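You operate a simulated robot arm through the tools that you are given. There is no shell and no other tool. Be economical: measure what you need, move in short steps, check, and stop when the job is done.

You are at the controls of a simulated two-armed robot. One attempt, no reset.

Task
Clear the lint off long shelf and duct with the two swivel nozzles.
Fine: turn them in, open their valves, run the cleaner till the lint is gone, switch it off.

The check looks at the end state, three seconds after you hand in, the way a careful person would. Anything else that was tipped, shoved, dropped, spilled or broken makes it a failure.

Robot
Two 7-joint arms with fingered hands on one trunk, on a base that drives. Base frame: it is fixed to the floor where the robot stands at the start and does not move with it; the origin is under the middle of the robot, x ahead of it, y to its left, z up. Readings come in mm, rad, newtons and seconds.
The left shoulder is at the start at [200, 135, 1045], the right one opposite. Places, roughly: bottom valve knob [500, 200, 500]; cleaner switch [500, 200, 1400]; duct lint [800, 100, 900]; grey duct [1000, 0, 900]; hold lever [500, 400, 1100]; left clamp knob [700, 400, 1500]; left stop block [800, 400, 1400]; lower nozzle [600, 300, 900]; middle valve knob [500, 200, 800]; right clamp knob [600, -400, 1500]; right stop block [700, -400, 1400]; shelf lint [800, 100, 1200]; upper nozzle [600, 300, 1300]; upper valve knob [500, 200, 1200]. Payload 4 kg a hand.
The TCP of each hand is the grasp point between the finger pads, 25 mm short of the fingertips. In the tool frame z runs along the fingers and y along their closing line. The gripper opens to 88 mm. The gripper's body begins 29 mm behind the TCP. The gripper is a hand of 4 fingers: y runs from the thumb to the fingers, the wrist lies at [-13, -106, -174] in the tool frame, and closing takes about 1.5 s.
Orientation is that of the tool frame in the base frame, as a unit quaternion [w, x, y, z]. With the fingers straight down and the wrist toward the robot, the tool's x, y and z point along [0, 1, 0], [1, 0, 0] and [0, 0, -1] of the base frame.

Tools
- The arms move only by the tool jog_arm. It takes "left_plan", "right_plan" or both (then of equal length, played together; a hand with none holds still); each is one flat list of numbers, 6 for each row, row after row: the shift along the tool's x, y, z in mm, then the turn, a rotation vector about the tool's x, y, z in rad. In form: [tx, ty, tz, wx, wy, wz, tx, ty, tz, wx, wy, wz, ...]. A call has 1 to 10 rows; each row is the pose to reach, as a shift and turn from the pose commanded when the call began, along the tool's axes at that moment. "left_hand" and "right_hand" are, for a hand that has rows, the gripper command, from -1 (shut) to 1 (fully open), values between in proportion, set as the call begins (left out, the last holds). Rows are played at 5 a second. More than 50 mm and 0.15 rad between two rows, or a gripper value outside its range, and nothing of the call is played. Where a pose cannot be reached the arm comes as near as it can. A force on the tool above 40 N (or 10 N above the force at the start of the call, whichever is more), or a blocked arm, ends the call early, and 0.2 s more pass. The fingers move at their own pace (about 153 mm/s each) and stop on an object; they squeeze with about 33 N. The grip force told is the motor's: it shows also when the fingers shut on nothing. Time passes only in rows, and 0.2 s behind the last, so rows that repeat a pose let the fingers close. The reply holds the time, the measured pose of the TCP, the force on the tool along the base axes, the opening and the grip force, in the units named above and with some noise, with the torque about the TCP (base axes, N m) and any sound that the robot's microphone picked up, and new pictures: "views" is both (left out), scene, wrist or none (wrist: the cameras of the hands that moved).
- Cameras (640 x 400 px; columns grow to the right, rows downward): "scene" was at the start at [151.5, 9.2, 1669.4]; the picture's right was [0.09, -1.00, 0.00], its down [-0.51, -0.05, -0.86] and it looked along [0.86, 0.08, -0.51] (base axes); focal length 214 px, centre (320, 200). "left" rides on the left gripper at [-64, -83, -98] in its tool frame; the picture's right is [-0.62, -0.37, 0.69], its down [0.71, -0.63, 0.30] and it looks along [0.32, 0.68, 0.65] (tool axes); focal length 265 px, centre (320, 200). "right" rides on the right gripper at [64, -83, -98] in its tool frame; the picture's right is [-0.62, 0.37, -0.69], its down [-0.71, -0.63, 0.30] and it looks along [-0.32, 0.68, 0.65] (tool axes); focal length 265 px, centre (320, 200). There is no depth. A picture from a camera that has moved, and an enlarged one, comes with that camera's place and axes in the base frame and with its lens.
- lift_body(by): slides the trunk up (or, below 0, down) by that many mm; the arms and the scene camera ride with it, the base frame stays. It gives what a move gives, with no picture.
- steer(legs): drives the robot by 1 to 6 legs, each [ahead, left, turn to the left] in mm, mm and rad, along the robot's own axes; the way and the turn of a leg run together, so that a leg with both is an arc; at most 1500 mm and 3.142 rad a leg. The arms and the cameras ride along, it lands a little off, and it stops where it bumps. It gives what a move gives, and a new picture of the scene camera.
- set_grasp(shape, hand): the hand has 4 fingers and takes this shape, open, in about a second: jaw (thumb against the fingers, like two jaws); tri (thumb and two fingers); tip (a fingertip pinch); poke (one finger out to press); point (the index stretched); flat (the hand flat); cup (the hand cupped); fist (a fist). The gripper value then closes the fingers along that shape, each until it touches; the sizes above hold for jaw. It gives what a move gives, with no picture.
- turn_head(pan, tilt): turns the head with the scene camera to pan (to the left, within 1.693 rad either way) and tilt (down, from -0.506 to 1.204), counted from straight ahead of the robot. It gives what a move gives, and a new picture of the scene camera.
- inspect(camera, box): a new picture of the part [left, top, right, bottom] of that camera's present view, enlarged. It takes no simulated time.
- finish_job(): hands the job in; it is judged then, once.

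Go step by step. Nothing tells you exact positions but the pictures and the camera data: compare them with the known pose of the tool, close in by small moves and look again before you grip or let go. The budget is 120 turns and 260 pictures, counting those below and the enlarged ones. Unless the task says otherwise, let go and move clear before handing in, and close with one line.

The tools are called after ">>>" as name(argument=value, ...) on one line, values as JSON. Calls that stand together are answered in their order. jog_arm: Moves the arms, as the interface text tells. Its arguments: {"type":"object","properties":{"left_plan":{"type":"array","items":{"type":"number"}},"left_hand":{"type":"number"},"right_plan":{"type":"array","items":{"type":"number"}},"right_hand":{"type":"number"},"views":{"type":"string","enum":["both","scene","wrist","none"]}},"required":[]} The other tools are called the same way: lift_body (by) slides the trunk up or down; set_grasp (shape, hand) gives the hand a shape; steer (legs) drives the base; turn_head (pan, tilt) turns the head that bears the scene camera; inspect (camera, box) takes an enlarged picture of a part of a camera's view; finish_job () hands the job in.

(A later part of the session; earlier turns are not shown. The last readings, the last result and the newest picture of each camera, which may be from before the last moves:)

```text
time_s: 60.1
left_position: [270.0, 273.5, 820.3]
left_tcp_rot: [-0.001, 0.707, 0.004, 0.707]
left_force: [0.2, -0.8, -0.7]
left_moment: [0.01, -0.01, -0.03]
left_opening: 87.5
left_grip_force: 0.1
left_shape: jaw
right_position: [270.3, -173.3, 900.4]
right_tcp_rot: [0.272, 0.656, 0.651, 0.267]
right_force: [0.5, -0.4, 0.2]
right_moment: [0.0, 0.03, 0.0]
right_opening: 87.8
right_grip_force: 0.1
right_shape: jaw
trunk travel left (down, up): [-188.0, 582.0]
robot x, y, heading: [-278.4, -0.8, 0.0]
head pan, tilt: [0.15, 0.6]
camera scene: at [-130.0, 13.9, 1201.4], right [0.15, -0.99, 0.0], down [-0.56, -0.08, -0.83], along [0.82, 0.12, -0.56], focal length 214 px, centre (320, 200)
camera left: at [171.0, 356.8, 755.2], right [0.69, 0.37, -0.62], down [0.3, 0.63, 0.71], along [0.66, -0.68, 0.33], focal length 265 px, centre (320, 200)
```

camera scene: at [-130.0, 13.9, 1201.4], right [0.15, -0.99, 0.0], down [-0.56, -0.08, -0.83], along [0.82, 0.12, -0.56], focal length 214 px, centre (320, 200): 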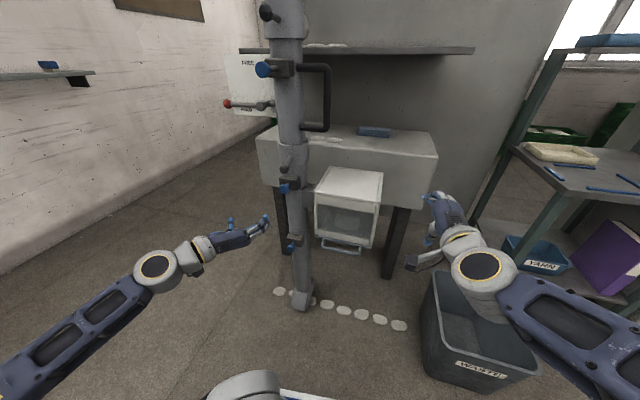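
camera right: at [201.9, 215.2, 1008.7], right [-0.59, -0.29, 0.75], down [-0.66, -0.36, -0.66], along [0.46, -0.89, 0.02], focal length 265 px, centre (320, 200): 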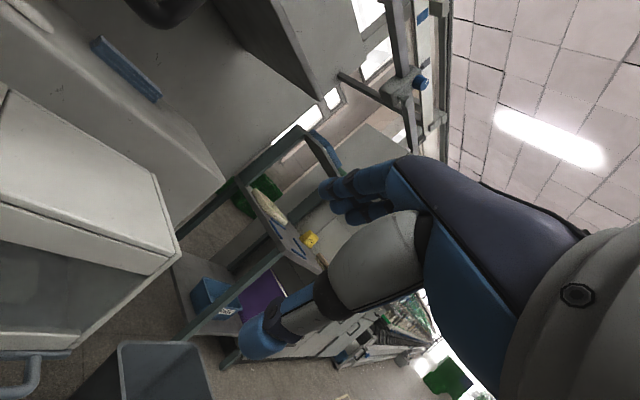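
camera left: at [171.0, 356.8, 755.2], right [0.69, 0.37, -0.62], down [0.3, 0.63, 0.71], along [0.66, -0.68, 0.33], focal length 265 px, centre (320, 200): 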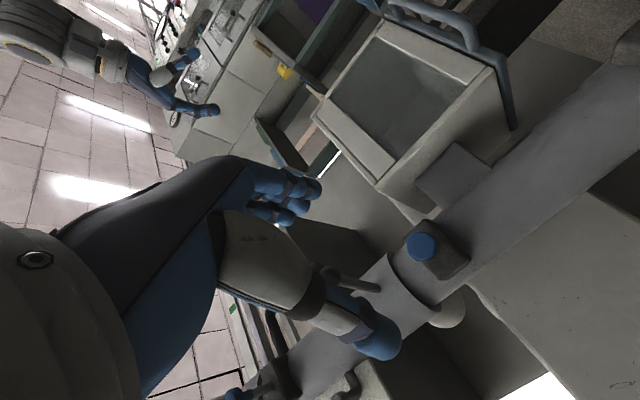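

The middle knob triangulates to [472, 226, 820] as expected. I'll go in with the hand open, stopping a little shallower this time, then close.

>>> jog_arm(left_plan=[0, 15, 35, 0, 0, 0, 0, 30, 70, 0, 0, 0, 0, 44, 105, 0, 0, 0, 0, 44, 145, 0, 0, 0], views="wrist")

>>> jog_arm(left_plan=[0, 0, 25, 0, 0, 0, 0, 0, 49, 0, 0, 0], views="wrist")

>>> jog_arm(left_plan=[0, 0, 0, 0, 0, 0, 0, 0, 0, 0, 0, 0, 0, 0, 0, 0, 0, 0, 0, 0, 0, 0, 0, 0, 0, 0, 0, 0, 0, 0, 0, 0, 0, 0, 0, 0, 0, 0, 0, 0, 0, 0, 0, 0, 0, 0, 0, 0], left_hand=-1, views="wrist")

```text
time_s: 61.1
left_position: [416.2, 233.3, 821.2]
left_tcp_rot: [-0.003, 0.707, 0.004, 0.708]
left_force: [0.0, 1.1, 0.0]
left_moment: [-0.01, -0.01, 0.05]
left_opening: 87.8
left_grip_force: 0.0
left_shape: jaw
right_position: [270.9, -173.7, 900.4]
right_tcp_rot: [0.272, 0.656, 0.652, 0.268]
right_force: [-0.1, 0.4, 1.1]
right_moment: [-0.01, 0.0, 0.0]
right_opening: 87.9
right_grip_force: 0.1
right_shape: jaw
trunk travel left (down, up): [-188.0, 582.0]
robot x, y, heading: [-280.5, 2.7, 0.003]
head pan, tilt: [0.15, 0.6]
camera left: at [316.4, 314.9, 755.6], right [0.69, 0.37, -0.62], down [0.3, 0.63, 0.71], along [0.66, -0.68, 0.33], focal length 265 px, centre (320, 200)
```

left: 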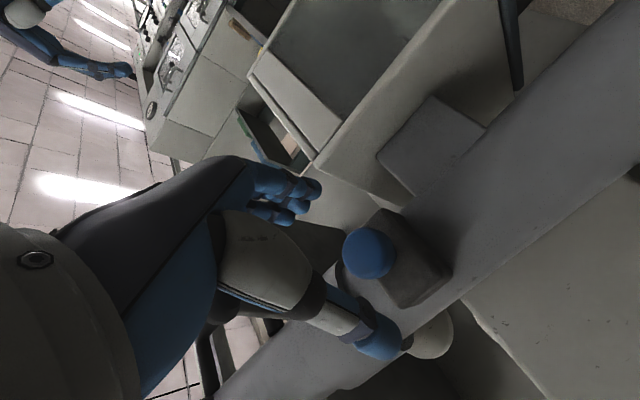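

```text
time_s: 61.7
left_position: [464.4, 230.9, 820.2]
left_tcp_rot: [-0.003, 0.707, 0.002, 0.707]
left_force: [0.1, 0.3, -0.1]
left_moment: [0.02, 0.01, -0.02]
left_opening: 87.9
left_grip_force: 0.1
left_shape: jaw
right_position: [270.1, -173.0, 900.6]
right_tcp_rot: [0.271, 0.655, 0.652, 0.269]
right_force: [-0.1, -0.5, 0.2]
right_moment: [0.04, 0.02, -0.02]
right_opening: 87.5
right_grip_force: 0.1
right_shape: jaw
trunk travel left (down, up): [-188.0, 582.0]
robot x, y, heading: [-281.6, 2.7, 0.003]
head pan, tilt: [0.15, 0.6]
camera left: at [365.0, 314.7, 755.2], right [0.69, 0.37, -0.62], down [0.3, 0.63, 0.71], along [0.66, -0.68, 0.33], focal length 265 px, centre (320, 200)
```

left: 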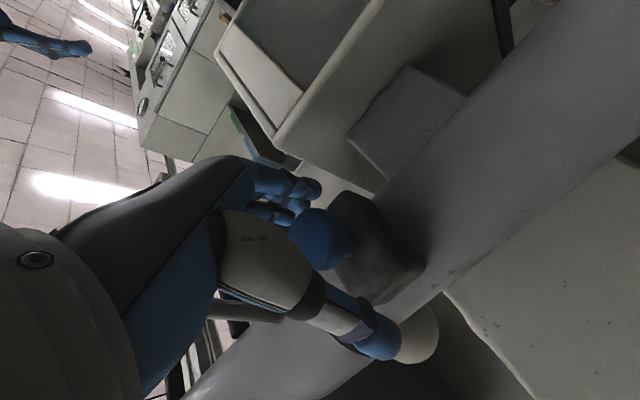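

```text
time_s: 63.5
left_position: [462.9, 233.2, 820.4]
left_tcp_rot: [-0.002, 0.706, 0.004, 0.708]
left_force: [1.1, 8.9, 4.6]
left_moment: [-0.02, -0.11, -0.24]
left_opening: 19.9
left_grip_force: 33.5
left_shape: jaw
right_position: [270.4, -173.2, 900.8]
right_tcp_rot: [0.272, 0.656, 0.651, 0.268]
right_force: [1.3, -0.3, -0.1]
right_moment: [-0.03, 0.0, -0.03]
right_opening: 87.3
right_grip_force: 0.0
right_shape: jaw
trunk travel left (down, up): [-188.0, 582.0]
robot x, y, heading: [-282.3, -1.4, -0.0]
head pan, tilt: [0.15, 0.6]
camera left: at [364.7, 315.0, 755.4], right [0.69, 0.37, -0.62], down [0.3, 0.63, 0.71], along [0.66, -0.68, 0.33], focal length 265 px, centre (320, 200)
```

left: 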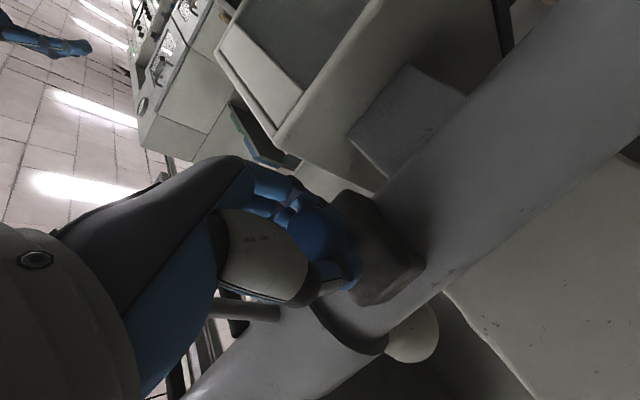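

The fingertips have closed behind the disc, so I'll pull to the stop.

>>> jog_arm(left_plan=[0, 0, -8, 0, 0, 0, 0, 0, -16, 0, 0, 0, 0, 0, -24, 0, 0, 0, 0, 0, -31, 0, 0, 0, 0, 0, -38, 0, 0, 0], views="none")

>>> inspect(camera="scene", box=[240, 150, 360, 225])

```text
time_s: 64.7
left_position: [427.2, 233.1, 819.5]
left_tcp_rot: [-0.003, 0.707, 0.005, 0.708]
left_force: [5.7, 23.3, 3.4]
left_moment: [-0.03, -0.15, 0.01]
left_opening: 19.7
left_grip_force: 33.2
left_shape: jaw
right_position: [271.0, -174.2, 900.3]
right_tcp_rot: [0.272, 0.655, 0.652, 0.269]
right_force: [-0.5, -0.2, 0.1]
right_moment: [-0.05, -0.01, 0.02]
right_opening: 87.6
right_grip_force: 0.0
right_shape: jaw
trunk travel left (down, up): [-188.0, 582.0]
robot x, y, heading: [-278.2, -0.8, -0.002]
head pan, tilt: [0.15, 0.6]
```

```text
5.33 times, centred on (300, 188) of scene
camera zoom: at [-129.9, 14.5, 1201.4], right [0.15, -0.99, 0.0], down [-0.56, -0.09, -0.82], along [0.82, 0.12, -0.57], focal length 1144 px, centre (427, 267)
```

zoom: 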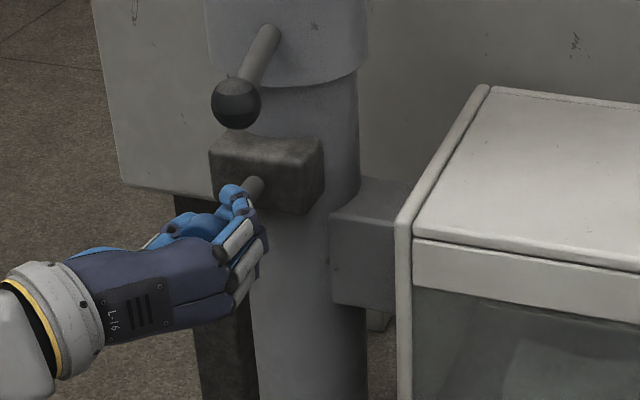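

>>> jog_arm(left_plan=[0, -2, -5, 0, 0, 0, 0, -2, -10, 0, 0, 0], views="none")

>>> jog_arm(left_plan=[0, 0, 0, 0, 0, 0, 0, 0, 0, 0, 0, 0, 0, 0, 0, 0, 0, 0, 0, 0, 0, 0, 0, 0, 0, 0, -30, 0, 0, 0, 0, -15, -65, 0, 0, 0, 0, -40, -100, 0, 0, 0], left_hand=1, views="wrist")

>>> inspect(camera="scene", box=[240, 150, 360, 225])

```text
time_s: 65.1
left_position: [425.9, 236.8, 819.6]
left_tcp_rot: [-0.005, 0.706, 0.008, 0.708]
left_force: [21.3, 5.6, -0.7]
left_moment: [0.0, -0.04, -0.19]
left_opening: 18.0
left_grip_force: 32.6
left_shape: jaw
right_position: [270.9, -173.0, 900.6]
right_tcp_rot: [0.271, 0.656, 0.651, 0.268]
right_force: [-0.8, 0.4, 0.1]
right_moment: [-0.02, 0.01, -0.02]
right_opening: 87.9
right_grip_force: 0.0
right_shape: jaw
trunk travel left (down, up): [-188.0, 582.0]
robot x, y, heading: [-279.0, -1.1, 0.006]
head pan, tilt: [0.15, 0.6]
stopped in row 2 (left hand): the force on the tool passed its limit at 44 N (the readings are from after the stop); the commanded pose is now the measured one
```

```text
time_s: 66.7
left_position: [320.8, 272.8, 820.6]
left_tcp_rot: [-0.003, 0.705, 0.004, 0.71]
left_force: [-0.6, 0.0, 0.5]
left_moment: [-0.03, 0.02, 0.0]
left_opening: 87.5
left_grip_force: 0.0
left_shape: jaw
right_position: [271.3, -174.0, 900.8]
right_tcp_rot: [0.273, 0.657, 0.65, 0.268]
right_force: [1.1, -0.2, 0.1]
right_moment: [0.02, 0.0, 0.02]
right_opening: 87.5
right_grip_force: 0.1
right_shape: jaw
trunk travel left (down, up): [-188.0, 582.0]
robot x, y, heading: [-284.0, -4.8, 0.002]
head pan, tilt: [0.15, 0.6]
camera left: at [221.9, 356.0, 755.9], right [0.69, 0.37, -0.62], down [0.29, 0.63, 0.71], along [0.66, -0.68, 0.33], focal length 265 px, centre (320, 200)
```

left: 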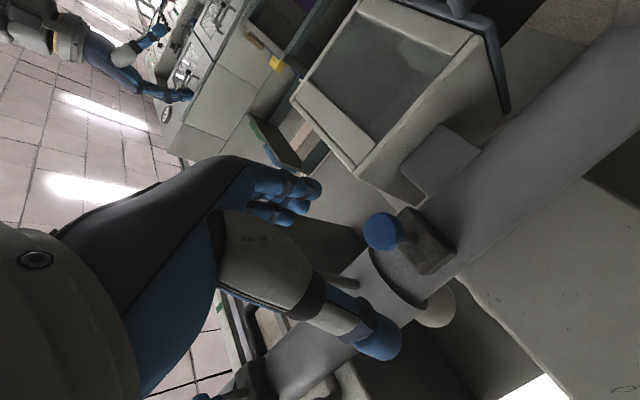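

```text
5.33 times, centred on (300, 188) of scene
camera zoom: at [-129.5, 13.8, 1201.4], right [0.15, -0.99, 0.0], down [-0.56, -0.08, -0.83], along [0.82, 0.12, -0.56], focal length 1144 px, centre (427, 267)
```

zoom: 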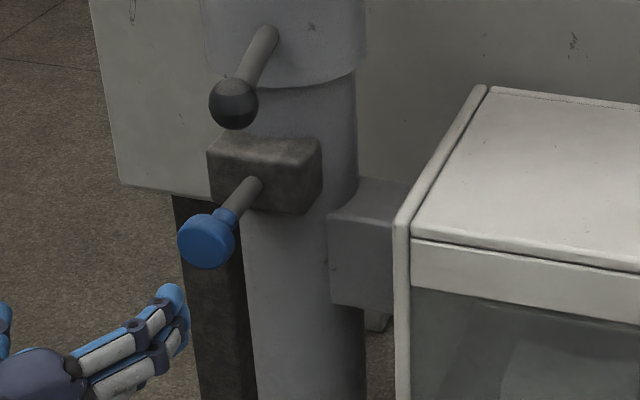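

Both valves are pulled open. Next is the switch, near [440, 218, 1409], so I'll back the left hand off slightly and raise the trunk.

>>> jog_arm(left_plan=[0, -10, -30, 0, 0, 0, 0, -20, -50, 0, 0, 0], views="none")

>>> lift_body(by=540)

>>> jog_arm(left_plan=[0, 0, 0, 0, 0, -0.14, 0, 0, 0, 0, 0, -0.28, 0, 0, 0, 0, 0, -0.42, 0, 0, 0, 0, 0, -0.56])

>>> inspect(camera="scene", box=[230, 140, 390, 240])

```text
time_s: 67.3
left_position: [272.4, 292.0, 820.6]
left_tcp_rot: [-0.003, 0.706, 0.005, 0.709]
left_force: [-0.2, -0.4, -0.2]
left_moment: [0.0, 0.03, -0.06]
left_opening: 87.9
left_grip_force: 0.1
left_shape: jaw
right_position: [270.9, -174.1, 900.4]
right_tcp_rot: [0.271, 0.655, 0.652, 0.268]
right_force: [0.5, -0.3, 0.0]
right_moment: [-0.02, 0.03, 0.01]
right_opening: 87.9
right_grip_force: 0.0
right_shape: jaw
trunk travel left (down, up): [-188.0, 582.0]
robot x, y, heading: [-278.9, 0.8, 0.002]
head pan, tilt: [0.15, 0.6]
```

```text
refused: 540 is not a number from -400 to 400
```

```text
time_s: 68.3
left_position: [257.7, 330.1, 877.1]
left_tcp_rot: [0.19, 0.694, 0.192, 0.667]
left_force: [-0.3, 0.7, 0.0]
left_moment: [-0.01, -0.01, 0.06]
left_opening: 87.8
left_grip_force: 0.0
left_shape: jaw
left hand out of reach, approached as far as the arm can: row 2, 3, 4
right_position: [270.1, -174.0, 901.2]
right_tcp_rot: [0.272, 0.656, 0.651, 0.268]
right_force: [0.3, -0.1, -0.9]
right_moment: [-0.02, 0.0, 0.03]
right_opening: 87.9
right_grip_force: 0.0
right_shape: jaw
trunk travel left (down, up): [-188.0, 582.0]
robot x, y, heading: [-279.0, 2.6, -0.0]
head pan, tilt: [0.15, 0.6]
camera scene: at [-129.7, 13.8, 1201.4], right [0.15, -0.99, 0.0], down [-0.56, -0.08, -0.83], along [0.82, 0.12, -0.56], focal length 214 px, centre (320, 200)
camera left: at [156.4, 369.1, 782.0], right [0.67, -0.01, -0.75], down [0.32, 0.91, 0.27], along [0.67, -0.42, 0.61], focal length 265 px, centre (320, 200)
```

scene: 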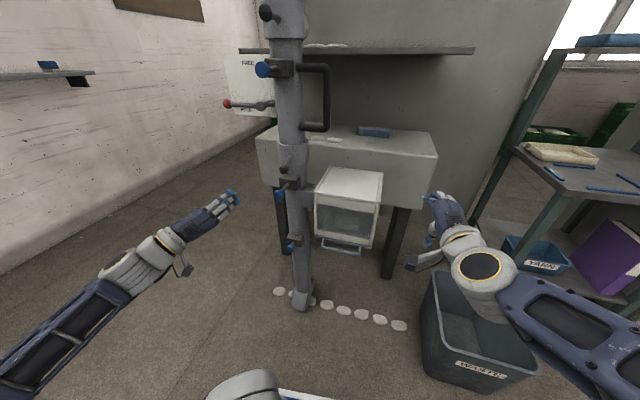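
left: 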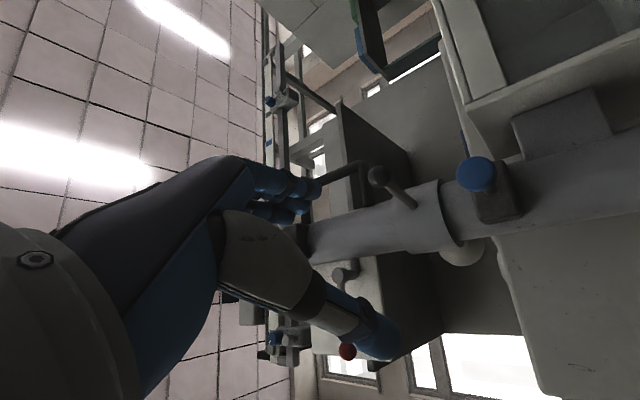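

```text
4.00 times, centred on (310, 190) of scene
camera zoom: at [-129.7, 13.8, 1201.4], right [0.15, -0.99, 0.0], down [-0.56, -0.08, -0.83], along [0.82, 0.12, -0.56], focal length 858 px, centre (360, 240)
```

zoom: 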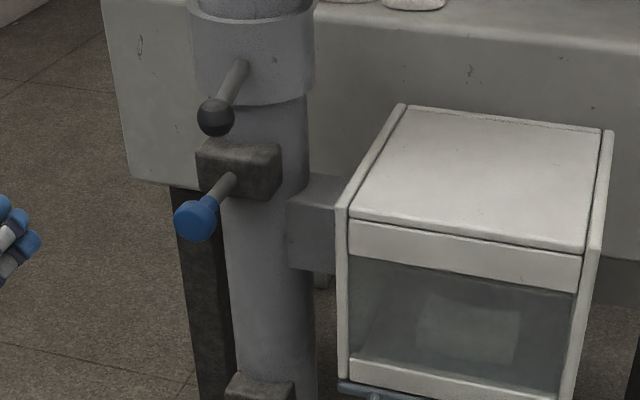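

That roll is out of reach only because the hand is tucked close to the shoulder. I'll raise the trunk in two steps first.

>>> lift_body(by=300)

>>> lift_body(by=220)

>>> jog_arm(left_plan=[0, 0, 0, 0, 0, 0])

>>> inspect(camera="scene", box=[230, 140, 390, 240])

```text
time_s: 71.3
left_position: [258.1, 330.0, 1176.9]
left_tcp_rot: [0.19, 0.694, 0.192, 0.667]
left_force: [0.4, -0.6, -0.4]
left_moment: [0.03, 0.03, -0.02]
left_opening: 87.6
left_grip_force: 0.0
left_shape: jaw
right_position: [271.1, -173.5, 1200.1]
right_tcp_rot: [0.272, 0.656, 0.652, 0.267]
right_force: [0.1, 0.5, -0.9]
right_moment: [0.03, -0.01, -0.01]
right_opening: 87.6
right_grip_force: 0.0
right_shape: jaw
trunk travel left (down, up): [-488.0, 282.0]
robot x, y, heading: [-279.9, -0.6, -0.001]
head pan, tilt: [0.15, 0.6]
```

```text
time_s: 73.7
left_position: [257.9, 329.6, 1396.6]
left_tcp_rot: [0.19, 0.694, 0.192, 0.667]
left_force: [0.5, -0.5, 0.4]
left_moment: [-0.01, 0.0, -0.03]
left_opening: 87.6
left_grip_force: 0.1
left_shape: jaw
right_position: [269.8, -174.2, 1420.7]
right_tcp_rot: [0.272, 0.655, 0.652, 0.269]
right_force: [-0.1, 0.1, -0.2]
right_moment: [0.0, 0.02, 0.04]
right_opening: 88.1
right_grip_force: 0.2
right_shape: jaw
trunk travel left (down, up): [-708.0, 62.0]
robot x, y, heading: [-276.2, 1.3, 0.001]
head pan, tilt: [0.15, 0.6]
```

```text
time_s: 74.1
left_position: [259.2, 330.5, 1397.2]
left_tcp_rot: [0.189, 0.694, 0.191, 0.668]
left_force: [-0.4, 0.6, -0.8]
left_moment: [0.02, -0.01, 0.04]
left_opening: 87.6
left_grip_force: 0.0
left_shape: jaw
right_position: [270.7, -174.7, 1419.7]
right_tcp_rot: [0.272, 0.656, 0.651, 0.268]
right_force: [0.0, -0.1, 0.1]
right_moment: [-0.04, -0.01, -0.01]
right_opening: 87.8
right_grip_force: 0.1
right_shape: jaw
trunk travel left (down, up): [-708.0, 62.0]
robot x, y, heading: [-278.1, 0.5, 0.006]
head pan, tilt: [0.15, 0.6]
camera scene: at [-129.6, 13.9, 1721.4], right [0.15, -0.99, 0.0], down [-0.56, -0.08, -0.83], along [0.82, 0.12, -0.56], focal length 214 px, centre (320, 200)
camera left: at [156.6, 369.2, 1301.8], right [0.67, -0.01, -0.75], down [0.32, 0.91, 0.27], along [0.67, -0.42, 0.61], focal length 265 px, centre (320, 200)
```

scene: 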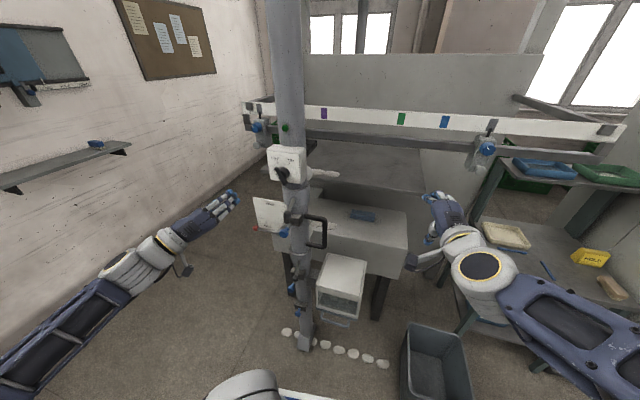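
left: 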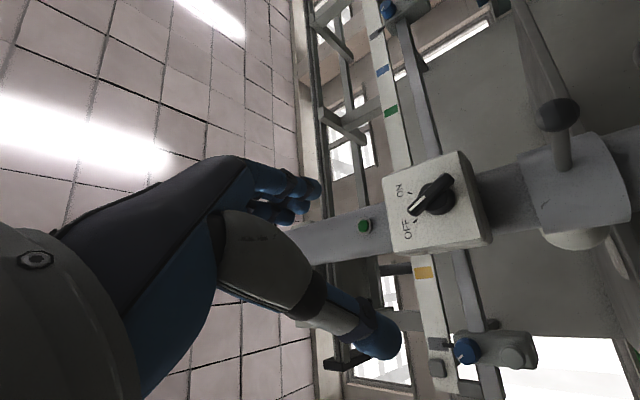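

```text
4.00 times, centred on (310, 190) of scene
camera zoom: at [-129.6, 13.9, 1721.4], right [0.15, -0.99, 0.0], down [-0.56, -0.08, -0.83], along [0.82, 0.12, -0.56], focal length 858 px, centre (360, 240)
```

zoom: 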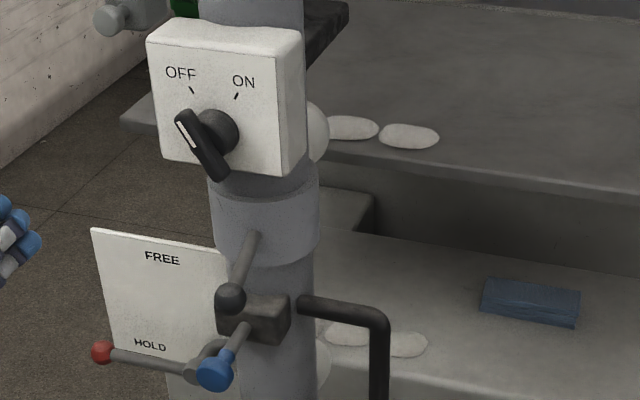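

The switch bar is at about [457, 228, 1396], tilted 30° toward OFF, and the left hand already has a matching roll. I'll approach to a point in front of it.

>>> jog_arm(left_plan=[-14, 25, 30, 0, 0, 0, -28, 50, 60, 0, 0, 0, -40, 72, 93, 0, 0, 0, -51, 90, 126, 0, 0, 0])

>>> inspect(camera="left", box=[240, 100, 480, 250])

```text
time_s: 75.1
left_position: [388.1, 245.1, 1434.9]
left_tcp_rot: [0.184, 0.704, 0.185, 0.66]
left_force: [0.5, -0.5, -0.1]
left_moment: [0.0, 0.03, 0.0]
left_opening: 87.5
left_grip_force: 0.1
left_shape: jaw
left hand out of reach, approached as far as the arm can: row 1, 2, 3, 4
right_position: [269.3, -172.1, 1421.4]
right_tcp_rot: [0.272, 0.655, 0.651, 0.268]
right_force: [-0.4, -0.6, -0.4]
right_moment: [-0.06, 0.01, -0.02]
right_opening: 87.5
right_grip_force: 0.1
right_shape: jaw
trunk travel left (down, up): [-708.0, 62.0]
robot x, y, heading: [-278.1, -0.1, 0.006]
head pan, tilt: [0.15, 0.6]
camera scene: at [-130.2, 14.2, 1721.4], right [0.15, -0.99, 0.0], down [-0.56, -0.09, -0.83], along [0.82, 0.12, -0.56], focal length 214 px, centre (320, 200)
camera left: at [283.5, 287.5, 1343.0], right [0.65, 0.0, -0.76], down [0.34, 0.9, 0.28], along [0.68, -0.44, 0.58], focal length 265 px, centre (320, 200)
```

scene: 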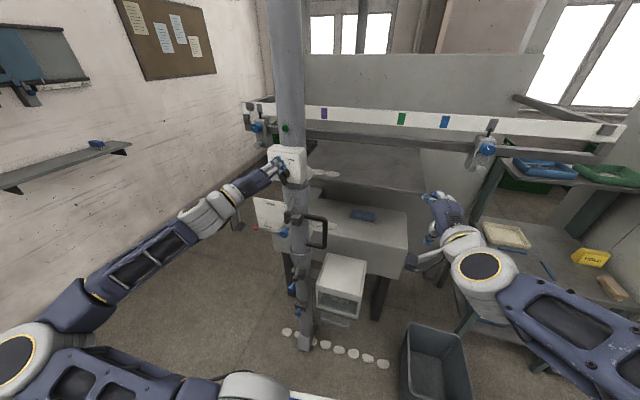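
left: 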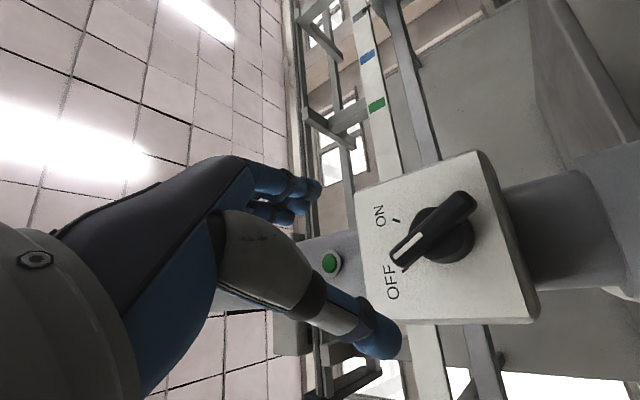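

```text
2.67 times, centred on (360, 175) of left
camera zoom: at [283.5, 287.5, 1343.0], right [0.65, 0.0, -0.76], down [0.34, 0.9, 0.28], along [0.68, -0.44, 0.58], focal length 708 px, centre (213, 267)
```

zoom: 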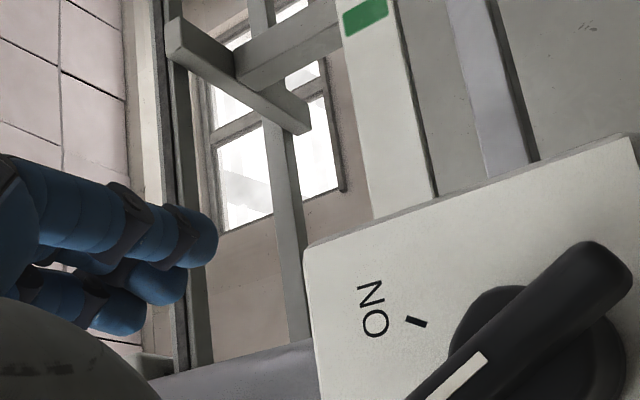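

At this roll the left arm can't reach that far to the right. I'll pull the hand back a little and shift the whole robot 120 mm to its right, so the switch sits further on the left arm's side.

>>> jog_arm(left_plan=[0, 0, -40, 0, 0, 0, 0, 0, -70, 0, 0, 0], views="none")

>>> steer(legs=[[0, -120, 0]])

```text
time_s: 75.7
left_position: [317.1, 247.5, 1436.2]
left_tcp_rot: [0.19, 0.695, 0.192, 0.666]
left_force: [0.2, 0.8, -0.3]
left_moment: [0.0, 0.01, 0.0]
left_opening: 87.7
left_grip_force: 0.1
left_shape: jaw
right_position: [270.4, -175.1, 1420.4]
right_tcp_rot: [0.272, 0.656, 0.651, 0.269]
right_force: [0.1, -1.1, 0.1]
right_moment: [-0.01, -0.01, -0.01]
right_opening: 87.6
right_grip_force: 0.0
right_shape: jaw
trunk travel left (down, up): [-708.0, 62.0]
robot x, y, heading: [-275.8, -2.7, 0.001]
head pan, tilt: [0.15, 0.6]
```

```text
time_s: 76.9
left_position: [317.1, 126.9, 1436.9]
left_tcp_rot: [0.189, 0.694, 0.192, 0.668]
left_force: [0.2, -0.3, -0.2]
left_moment: [0.02, 0.01, 0.02]
left_opening: 87.6
left_grip_force: 0.0
left_shape: jaw
right_position: [270.9, -294.3, 1420.2]
right_tcp_rot: [0.272, 0.656, 0.651, 0.268]
right_force: [0.1, -0.4, -0.1]
right_moment: [-0.02, -0.02, 0.02]
right_opening: 87.3
right_grip_force: 0.1
right_shape: jaw
trunk travel left (down, up): [-708.0, 62.0]
robot x, y, heading: [-279.5, -116.7, 0.004]
head pan, tilt: [0.15, 0.6]
camera scene: at [-129.5, -106.4, 1721.4], right [0.15, -0.99, 0.0], down [-0.56, -0.09, -0.83], along [0.82, 0.12, -0.56], focal length 214 px, centre (320, 200)
```

scene: 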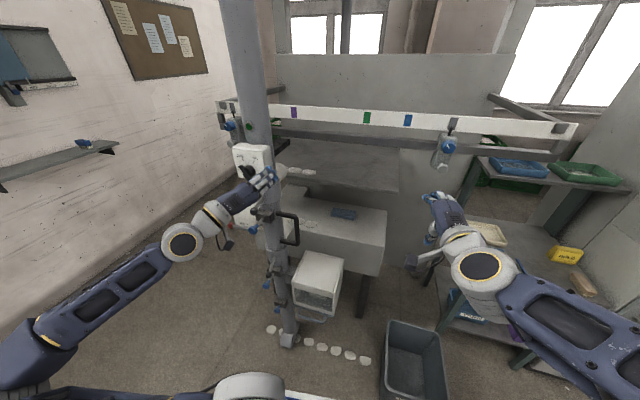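

>>> jog_arm(left_plan=[5, -27, 20, 0, 0, 0, 10, -54, 40, 0, 0, 0, 15, -81, 60, 0, 0, 0, 19.5, -108, 79, 0, 0, 0])

```text
time_s: 77.9
left_position: [394.2, 227.4, 1393.1]
left_tcp_rot: [0.188, 0.694, 0.192, 0.668]
left_force: [-0.3, 0.2, 0.4]
left_moment: [0.02, 0.0, 0.0]
left_opening: 87.6
left_grip_force: 0.1
left_shape: jaw
left hand out of reach, approached as far as the arm can: row 1
right_position: [270.6, -293.7, 1421.0]
right_tcp_rot: [0.272, 0.656, 0.651, 0.268]
right_force: [0.4, -0.3, 0.5]
right_moment: [-0.02, 0.0, 0.01]
right_opening: 88.1
right_grip_force: 0.0
right_shape: jaw
trunk travel left (down, up): [-708.0, 62.0]
robot x, y, heading: [-279.6, -120.6, 0.002]
head pan, tilt: [0.15, 0.6]
camera scene: at [-129.8, -106.6, 1721.4], right [0.15, -0.99, 0.0], down [-0.56, -0.09, -0.83], along [0.82, 0.12, -0.56], focal length 214 px, centre (320, 200)
camera left: at [293.3, 266.8, 1298.8], right [0.67, -0.01, -0.75], down [0.32, 0.91, 0.27], along [0.67, -0.42, 0.61], focal length 265 px, centre (320, 200)
```

scene: 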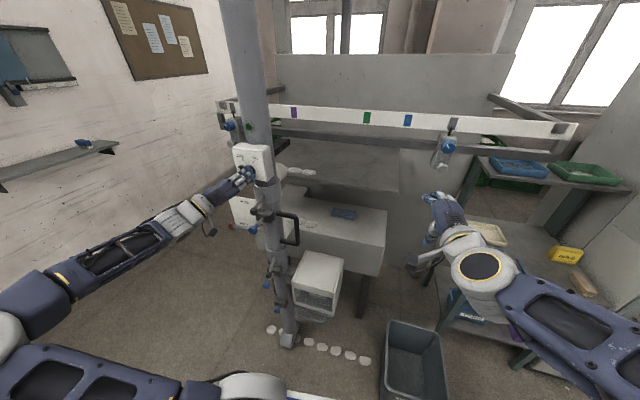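
left: 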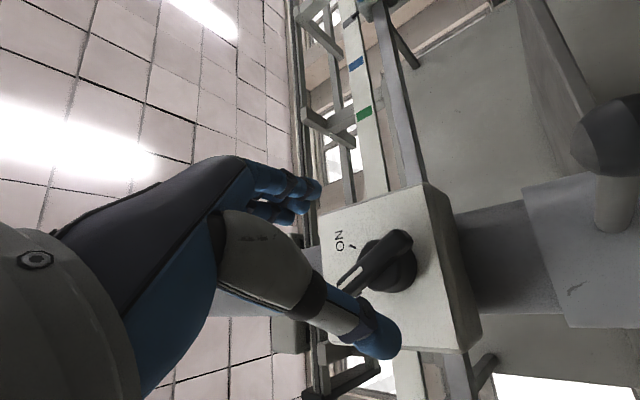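

Now it's reachable and aligned with the bar. I'll go in 58 mm and close on it.

>>> jog_arm(left_plan=[0, 0, 20, 0, 0, 0, 0, 0, 40, 0, 0, 0, 0, 0, 58, 0, 0, 0], views="wrist")

>>> jog_arm(left_plan=[0, 0, 0, 0, 0, 0, 0, 0, 0, 0, 0, 0, 0, 0, 0, 0, 0, 0, 0, 0, 0, 0, 0, 0, 0, 0, 0, 0, 0, 0, 0, 0, 0, 0, 0, 0, 0, 0, 0, 0, 0, 0, 0, 0, 0, 0, 0, 0], left_hand=-1, views="wrist")

```text
time_s: 78.7
left_position: [451.3, 228.3, 1393.1]
left_tcp_rot: [0.19, 0.693, 0.192, 0.668]
left_force: [-9.2, 1.9, -0.5]
left_moment: [0.0, -0.31, -0.38]
left_opening: 87.1
left_grip_force: 0.0
left_shape: jaw
right_position: [270.4, -293.1, 1421.3]
right_tcp_rot: [0.272, 0.655, 0.652, 0.268]
right_force: [0.0, 0.8, 0.2]
right_moment: [0.01, 0.02, 0.02]
right_opening: 87.8
right_grip_force: 0.1
right_shape: jaw
trunk travel left (down, up): [-708.0, 62.0]
robot x, y, heading: [-277.0, -121.1, -0.001]
head pan, tilt: [0.15, 0.6]
camera left: at [350.6, 266.6, 1297.4], right [0.67, -0.01, -0.75], down [0.32, 0.91, 0.27], along [0.67, -0.42, 0.61], focal length 265 px, centre (320, 200)
```

left: 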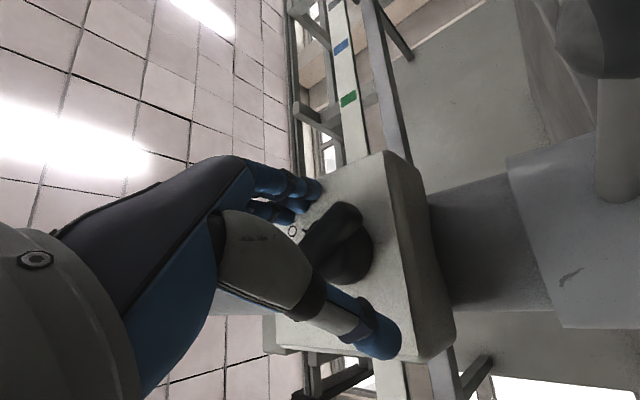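

```text
time_s: 80.5
left_position: [453.3, 230.0, 1391.1]
left_tcp_rot: [0.188, 0.694, 0.194, 0.668]
left_force: [-11.8, 19.5, -14.3]
left_moment: [-0.02, 0.42, 0.58]
left_opening: 21.6
left_grip_force: 32.3
left_shape: jaw
right_position: [270.7, -292.4, 1420.6]
right_tcp_rot: [0.272, 0.656, 0.651, 0.268]
right_force: [0.1, -0.3, 0.8]
right_moment: [0.0, 0.02, 0.01]
right_opening: 87.6
right_grip_force: 0.1
right_shape: jaw
trunk travel left (down, up): [-708.0, 62.0]
robot x, y, heading: [-279.8, -119.5, 0.005]
head pan, tilt: [0.15, 0.6]
camera left: at [350.8, 268.1, 1296.1], right [0.66, -0.01, -0.75], down [0.32, 0.91, 0.27], along [0.68, -0.42, 0.61], focal length 265 px, centre (320, 200)
```

left: 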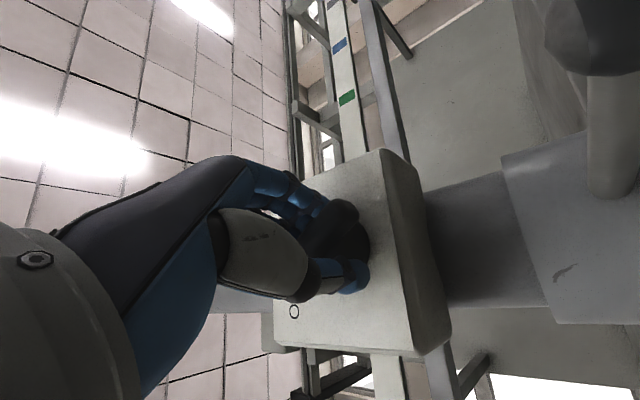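

The bar is gripped. I'll rotate clockwise about 55° toward ON, backing off 2 mm from the plate.

>>> jog_arm(left_plan=[0, 0, -2, 0, 0, 0.12, 0, 0, -2, 0, 0, 0.24, 0, 0, -2, 0, 0, 0.36, 0, 0, -2, 0, 0, 0.48, 0, 0, -2, 0, 0, 0.6, 0, 0, -2, 0, 0, 0.72, 0, 0, -2, 0, 0, 0.84, 0, 0, -2, 0, 0, 0.96])

>>> inspect(camera="scene", box=[200, 120, 360, 220])

```text
time_s: 82.3
left_position: [450.3, 229.8, 1392.4]
left_tcp_rot: [-0.142, 0.705, -0.151, 0.679]
left_force: [7.7, 21.9, -2.6]
left_moment: [-0.04, -0.01, 0.13]
left_opening: 17.6
left_grip_force: 33.0
left_shape: jaw
right_position: [270.4, -293.0, 1420.7]
right_tcp_rot: [0.273, 0.655, 0.652, 0.269]
right_force: [-0.4, 0.2, 0.3]
right_moment: [-0.01, -0.02, 0.02]
right_opening: 87.8
right_grip_force: 0.1
right_shape: jaw
trunk travel left (down, up): [-708.0, 62.0]
robot x, y, heading: [-279.0, -119.9, -0.002]
head pan, tilt: [0.15, 0.6]
camera scene: at [-129.4, -105.3, 1721.4], right [0.15, -0.99, 0.0], down [-0.56, -0.09, -0.82], along [0.82, 0.12, -0.57], focal length 214 px, centre (320, 200)
camera left: at [352.0, 332.4, 1370.1], right [0.68, 0.58, -0.44], down [0.34, 0.29, 0.9], along [0.65, -0.76, 0.0], focal length 265 px, centre (320, 200)
```

scene: 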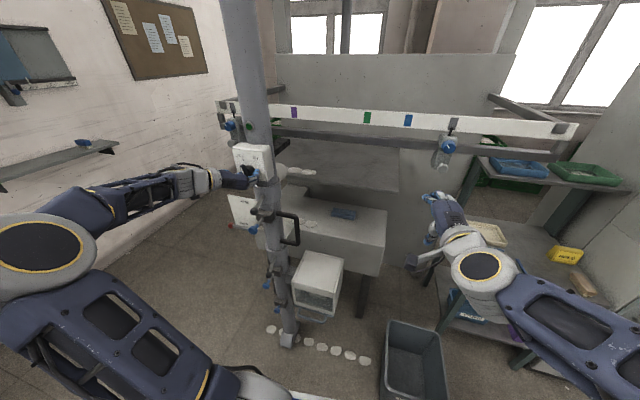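
left: 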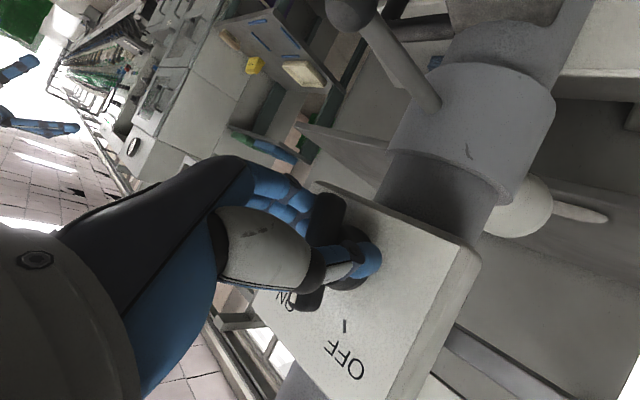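

```text
4.00 times, centred on (280, 170) of scene
camera zoom: at [-129.4, -105.3, 1721.4], right [0.15, -0.99, 0.0], down [-0.56, -0.09, -0.82], along [0.82, 0.12, -0.57], focal length 858 px, centre (480, 320)
```

zoom: 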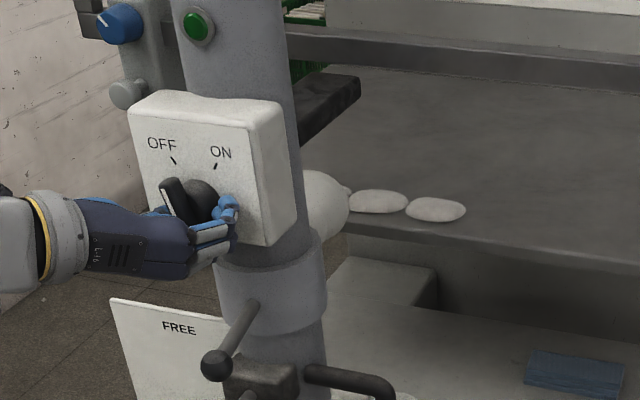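

>>> inspect(camera="left", box=[230, 170, 430, 390])

>>> inspect(camera="scene", box=[225, 140, 275, 195])

```text
1.82 times, centred on (330, 280) of left
camera zoom: at [352.0, 332.4, 1370.1], right [0.68, 0.58, -0.44], down [0.34, 0.29, 0.9], along [0.65, -0.76, 0.0], focal length 483 px, centre (302, 54)
```

zoom: 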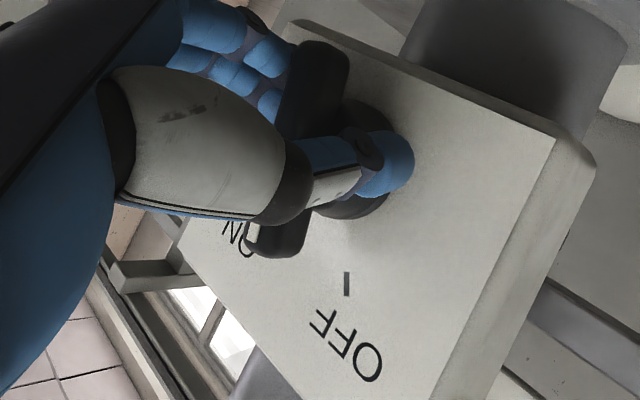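

```text
7.27 times, centred on (250, 168) of scene
camera zoom: at [-129.4, -105.3, 1721.4], right [0.15, -0.99, 0.0], down [-0.56, -0.09, -0.82], along [0.82, 0.12, -0.57], focal length 1560 px, centre (829, 436)
```

zoom: 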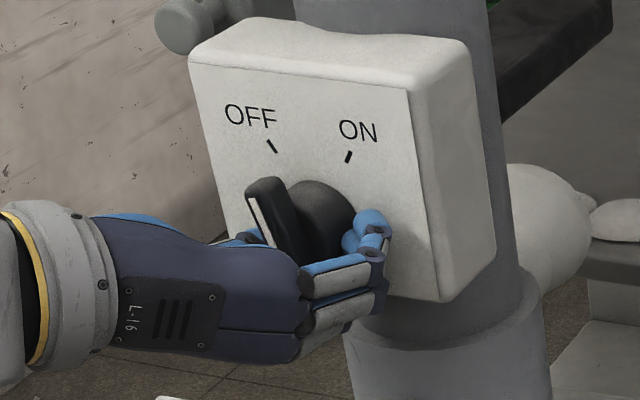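

The bar is most of the way to ON but not clearly there, and no sound yet. I'll turn a bit further.

>>> jog_arm(left_plan=[0, 0, 0, 0, 0, 0.1, 0, 0, 0, 0, 0, 0.2, 0, 0, 0, 0, 0, 0.3], views="wrist")

>>> inspect(camera="scene", box=[200, 120, 360, 220])

```text
time_s: 83.1
left_position: [451.7, 225.6, 1391.6]
left_tcp_rot: [-0.239, 0.673, -0.256, 0.651]
left_force: [9.6, 0.7, -3.7]
left_moment: [-0.09, -0.22, -0.09]
left_opening: 16.5
left_grip_force: 32.6
left_shape: jaw
right_position: [270.9, -294.1, 1420.4]
right_tcp_rot: [0.271, 0.656, 0.652, 0.267]
right_force: [-0.7, 0.6, 0.0]
right_moment: [0.0, -0.02, -0.02]
right_opening: 87.5
right_grip_force: 0.1
right_shape: jaw
trunk travel left (down, up): [-708.0, 62.0]
robot x, y, heading: [-278.8, -122.9, 0.004]
head pan, tilt: [0.15, 0.6]
camera left: at [354.5, 332.4, 1401.3], right [0.69, 0.68, -0.25], down [0.34, 0.0, 0.94], along [0.64, -0.74, -0.23], focal length 265 px, centre (320, 200)
```

left: 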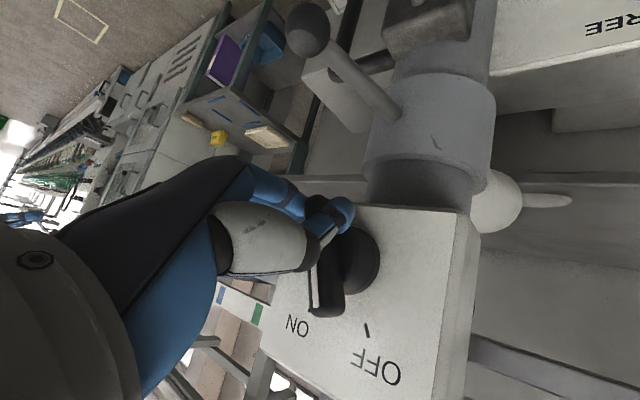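

```text
4.00 times, centred on (280, 170) of scene
camera zoom: at [-128.9, -106.5, 1721.3], right [0.15, -0.99, 0.0], down [-0.56, -0.09, -0.82], along [0.82, 0.12, -0.57], focal length 858 px, centre (480, 320)
```

zoom: 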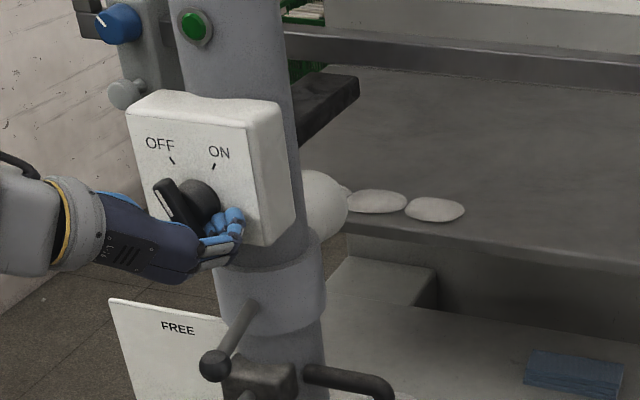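

The fingers seem to have slipped on the bar. I'll open, back off, and check where it actually stands.

>>> jog_arm(left_plan=[0, 0, 0, 0, 0, 0, 0, 0, 0, 0, 0, 0, 0, 0, 0, 0, 0, 0, 0, 0, -25, 0, 0, 0, 0, 0, -60, 0, 0, 0], left_hand=1, views="wrist")

>>> inspect(camera="scene", box=[200, 120, 360, 220])

```text
time_s: 84.3
left_position: [390.4, 228.1, 1394.3]
left_tcp_rot: [-0.24, 0.674, -0.254, 0.651]
left_force: [0.4, 0.5, -0.1]
left_moment: [0.01, 0.02, 0.0]
left_opening: 87.6
left_grip_force: 0.1
left_shape: jaw
right_position: [272.0, -293.6, 1421.3]
right_tcp_rot: [0.271, 0.656, 0.652, 0.267]
right_force: [0.7, 0.3, 0.1]
right_moment: [-0.02, 0.0, -0.01]
right_opening: 87.8
right_grip_force: 0.1
right_shape: jaw
trunk travel left (down, up): [-708.0, 62.0]
robot x, y, heading: [-274.3, -119.5, -0.001]
head pan, tilt: [0.15, 0.6]
camera left: at [293.3, 334.9, 1403.8], right [0.69, 0.68, -0.25], down [0.34, 0.01, 0.94], along [0.64, -0.73, -0.23], focal length 265 px, centre (320, 200)
```

left: 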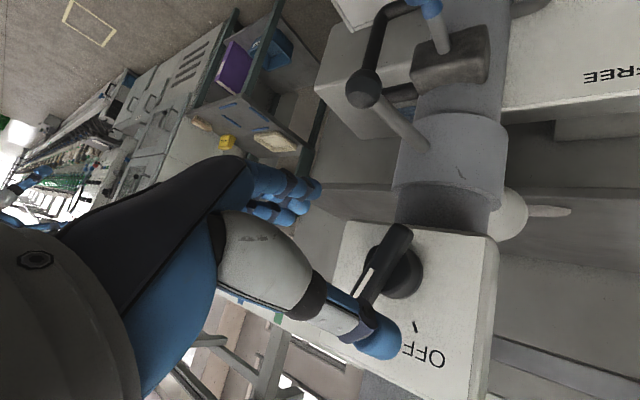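

```text
4.00 times, centred on (280, 170) of scene
camera zoom: at [-129.1, -106.5, 1721.4], right [0.15, -0.99, 0.0], down [-0.56, -0.09, -0.82], along [0.82, 0.12, -0.57], focal length 858 px, centre (480, 320)
```

zoom: 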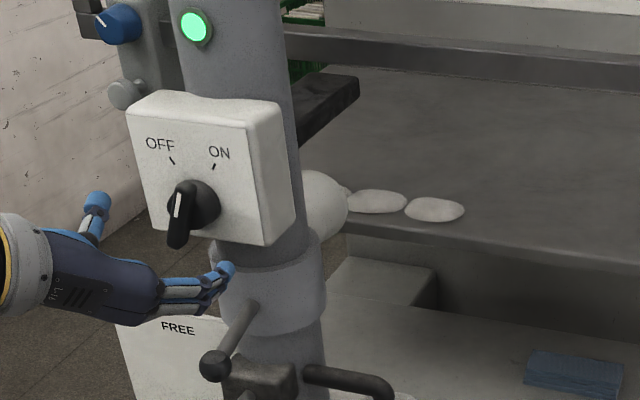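

The green lamp is lit, so the cleaner is running. I'll keep the hand back and watch the lint.

>>> jog_arm(left_plan=[0, 0, -10, 0, 0, 0, 0, 0, -20, 0, 0, 0, 0, 0, -20, 0, 0, 0, 0, 0, -20, 0, 0, 0, 0, 0, -20, 0, 0, 0, 0, 0, -20, 0, 0, 0, 0, 0, -20, 0, 0, 0, 0, 0, -20, 0, 0, 0, 0, 0, -20, 0, 0, 0, 0, 0, -20, 0, 0, 0], views="scene")

>>> inspect(camera="scene", box=[200, 120, 360, 260])

```text
time_s: 86.5
left_position: [370.7, 229.9, 1395.6]
left_tcp_rot: [-0.242, 0.674, -0.253, 0.65]
left_force: [0.3, -0.2, 0.5]
left_moment: [0.01, 0.03, 0.0]
left_opening: 87.7
left_grip_force: 0.0
left_shape: jaw
right_position: [272.0, -294.2, 1420.2]
right_tcp_rot: [0.272, 0.656, 0.651, 0.269]
right_force: [-0.4, 0.8, 0.5]
right_moment: [-0.04, 0.03, -0.04]
right_opening: 87.7
right_grip_force: 0.0
right_shape: jaw
trunk travel left (down, up): [-708.0, 62.0]
robot x, y, heading: [-277.7, -120.9, 0.0]
head pan, tilt: [0.15, 0.6]
camera scene: at [-129.5, -106.5, 1721.4], right [0.15, -0.99, 0.0], down [-0.56, -0.09, -0.83], along [0.82, 0.12, -0.56], focal length 214 px, centre (320, 200)
```

scene: 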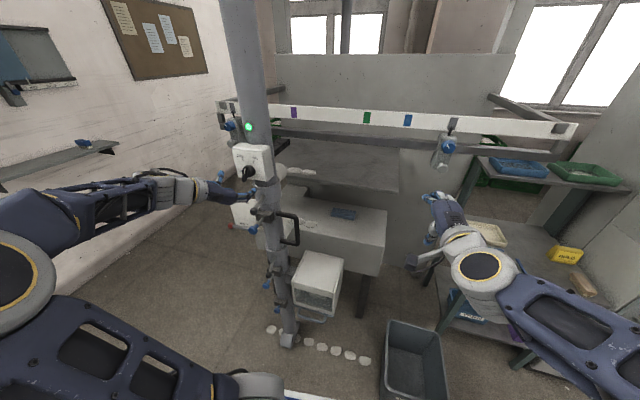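

```text
2.86 times, centred on (280, 190) of scene
camera zoom: at [-129.5, -106.5, 1721.4], right [0.15, -0.99, 0.0], down [-0.56, -0.09, -0.83], along [0.82, 0.12, -0.56], focal length 613 px, centre (434, 229)
```

zoom: 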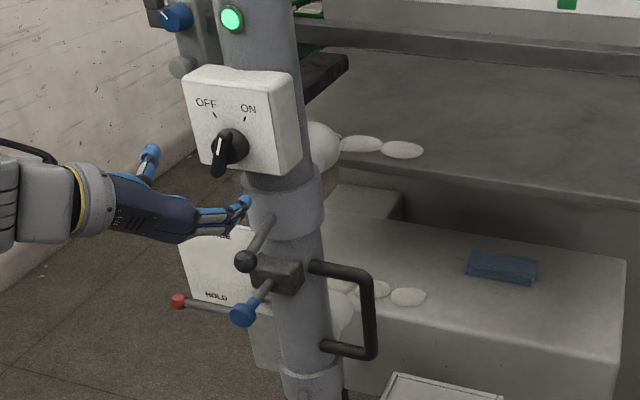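

The lint is still there after about 3 s, so I'll wait longer and look again.

>>> jog_arm(left_plan=[0, 0, 0, 0, 0, 0, 0, 0, 0, 0, 0, 0, 0, 0, 0, 0, 0, 0, 0, 0, 0, 0, 0, 0, 0, 0, 0, 0, 0, 0, 0, 0, 0, 0, 0, 0, 0, 0, 0, 0, 0, 0, 0, 0, 0, 0, 0, 0, 0, 0, 0, 0, 0, 0, 0, 0, 0, 0, 0, 0], views="none")

>>> jog_arm(left_plan=[0, 0, 0, 0, 0, 0, 0, 0, 0, 0, 0, 0, 0, 0, 0, 0, 0, 0, 0, 0, 0, 0, 0, 0, 0, 0, 0, 0, 0, 0, 0, 0, 0, 0, 0, 0, 0, 0, 0, 0, 0, 0, 0, 0, 0, 0, 0, 0, 0, 0, 0, 0, 0, 0, 0, 0, 0, 0, 0, 0], views="none")

>>> inspect(camera="scene", box=[200, 120, 360, 260])

>>> inspect(camera="left", box=[300, 150, 640, 400])

```text
time_s: 88.7
left_position: [369.8, 229.3, 1395.7]
left_tcp_rot: [-0.241, 0.674, -0.253, 0.651]
left_force: [0.4, -0.2, 0.0]
left_moment: [0.03, 0.0, 0.01]
left_opening: 87.6
left_grip_force: 0.0
left_shape: jaw
right_position: [270.5, -293.8, 1420.5]
right_tcp_rot: [0.271, 0.655, 0.652, 0.268]
right_force: [-0.3, 0.6, 0.1]
right_moment: [-0.02, -0.02, -0.02]
right_opening: 87.8
right_grip_force: 0.0
right_shape: jaw
trunk travel left (down, up): [-708.0, 62.0]
robot x, y, heading: [-276.9, -121.9, 0.0]
head pan, tilt: [0.15, 0.6]
```

```text
time_s: 90.9
left_position: [370.3, 228.3, 1395.2]
left_tcp_rot: [-0.241, 0.674, -0.253, 0.65]
left_force: [-0.5, -0.1, -0.2]
left_moment: [-0.02, 0.01, -0.01]
left_opening: 87.4
left_grip_force: 0.1
left_shape: jaw
right_position: [271.7, -294.3, 1419.7]
right_tcp_rot: [0.272, 0.655, 0.652, 0.268]
right_force: [-0.5, 0.9, 0.1]
right_moment: [-0.02, 0.0, 0.0]
right_opening: 87.8
right_grip_force: 0.0
right_shape: jaw
trunk travel left (down, up): [-708.0, 62.0]
robot x, y, heading: [-280.0, -119.9, 0.006]
head pan, tilt: [0.15, 0.6]
```

```text
2.86 times, centred on (280, 190) of scene
camera zoom: at [-129.5, -106.5, 1721.4], right [0.15, -0.99, 0.0], down [-0.56, -0.09, -0.83], along [0.82, 0.12, -0.56], focal length 613 px, centre (434, 229)
```

zoom: 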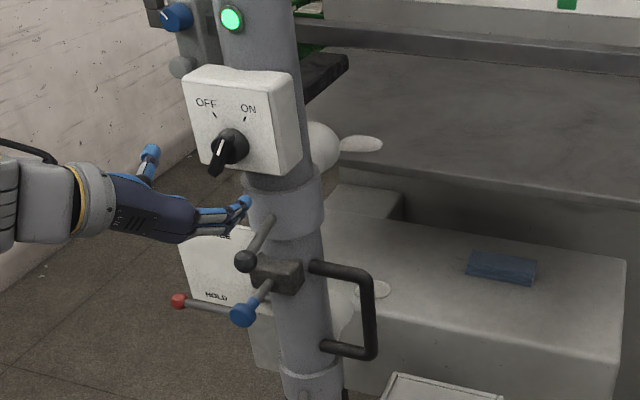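

```text
1.60 times, centred on (470, 275) of left
camera zoom: at [273.1, 335.2, 1404.5], right [0.69, 0.68, -0.25], down [0.34, 0.01, 0.94], along [0.64, -0.73, -0.23], focal length 425 px, centre (80, 80)
```

zoom: 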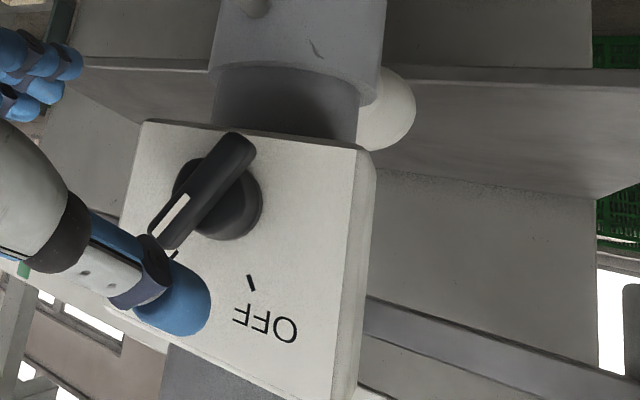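

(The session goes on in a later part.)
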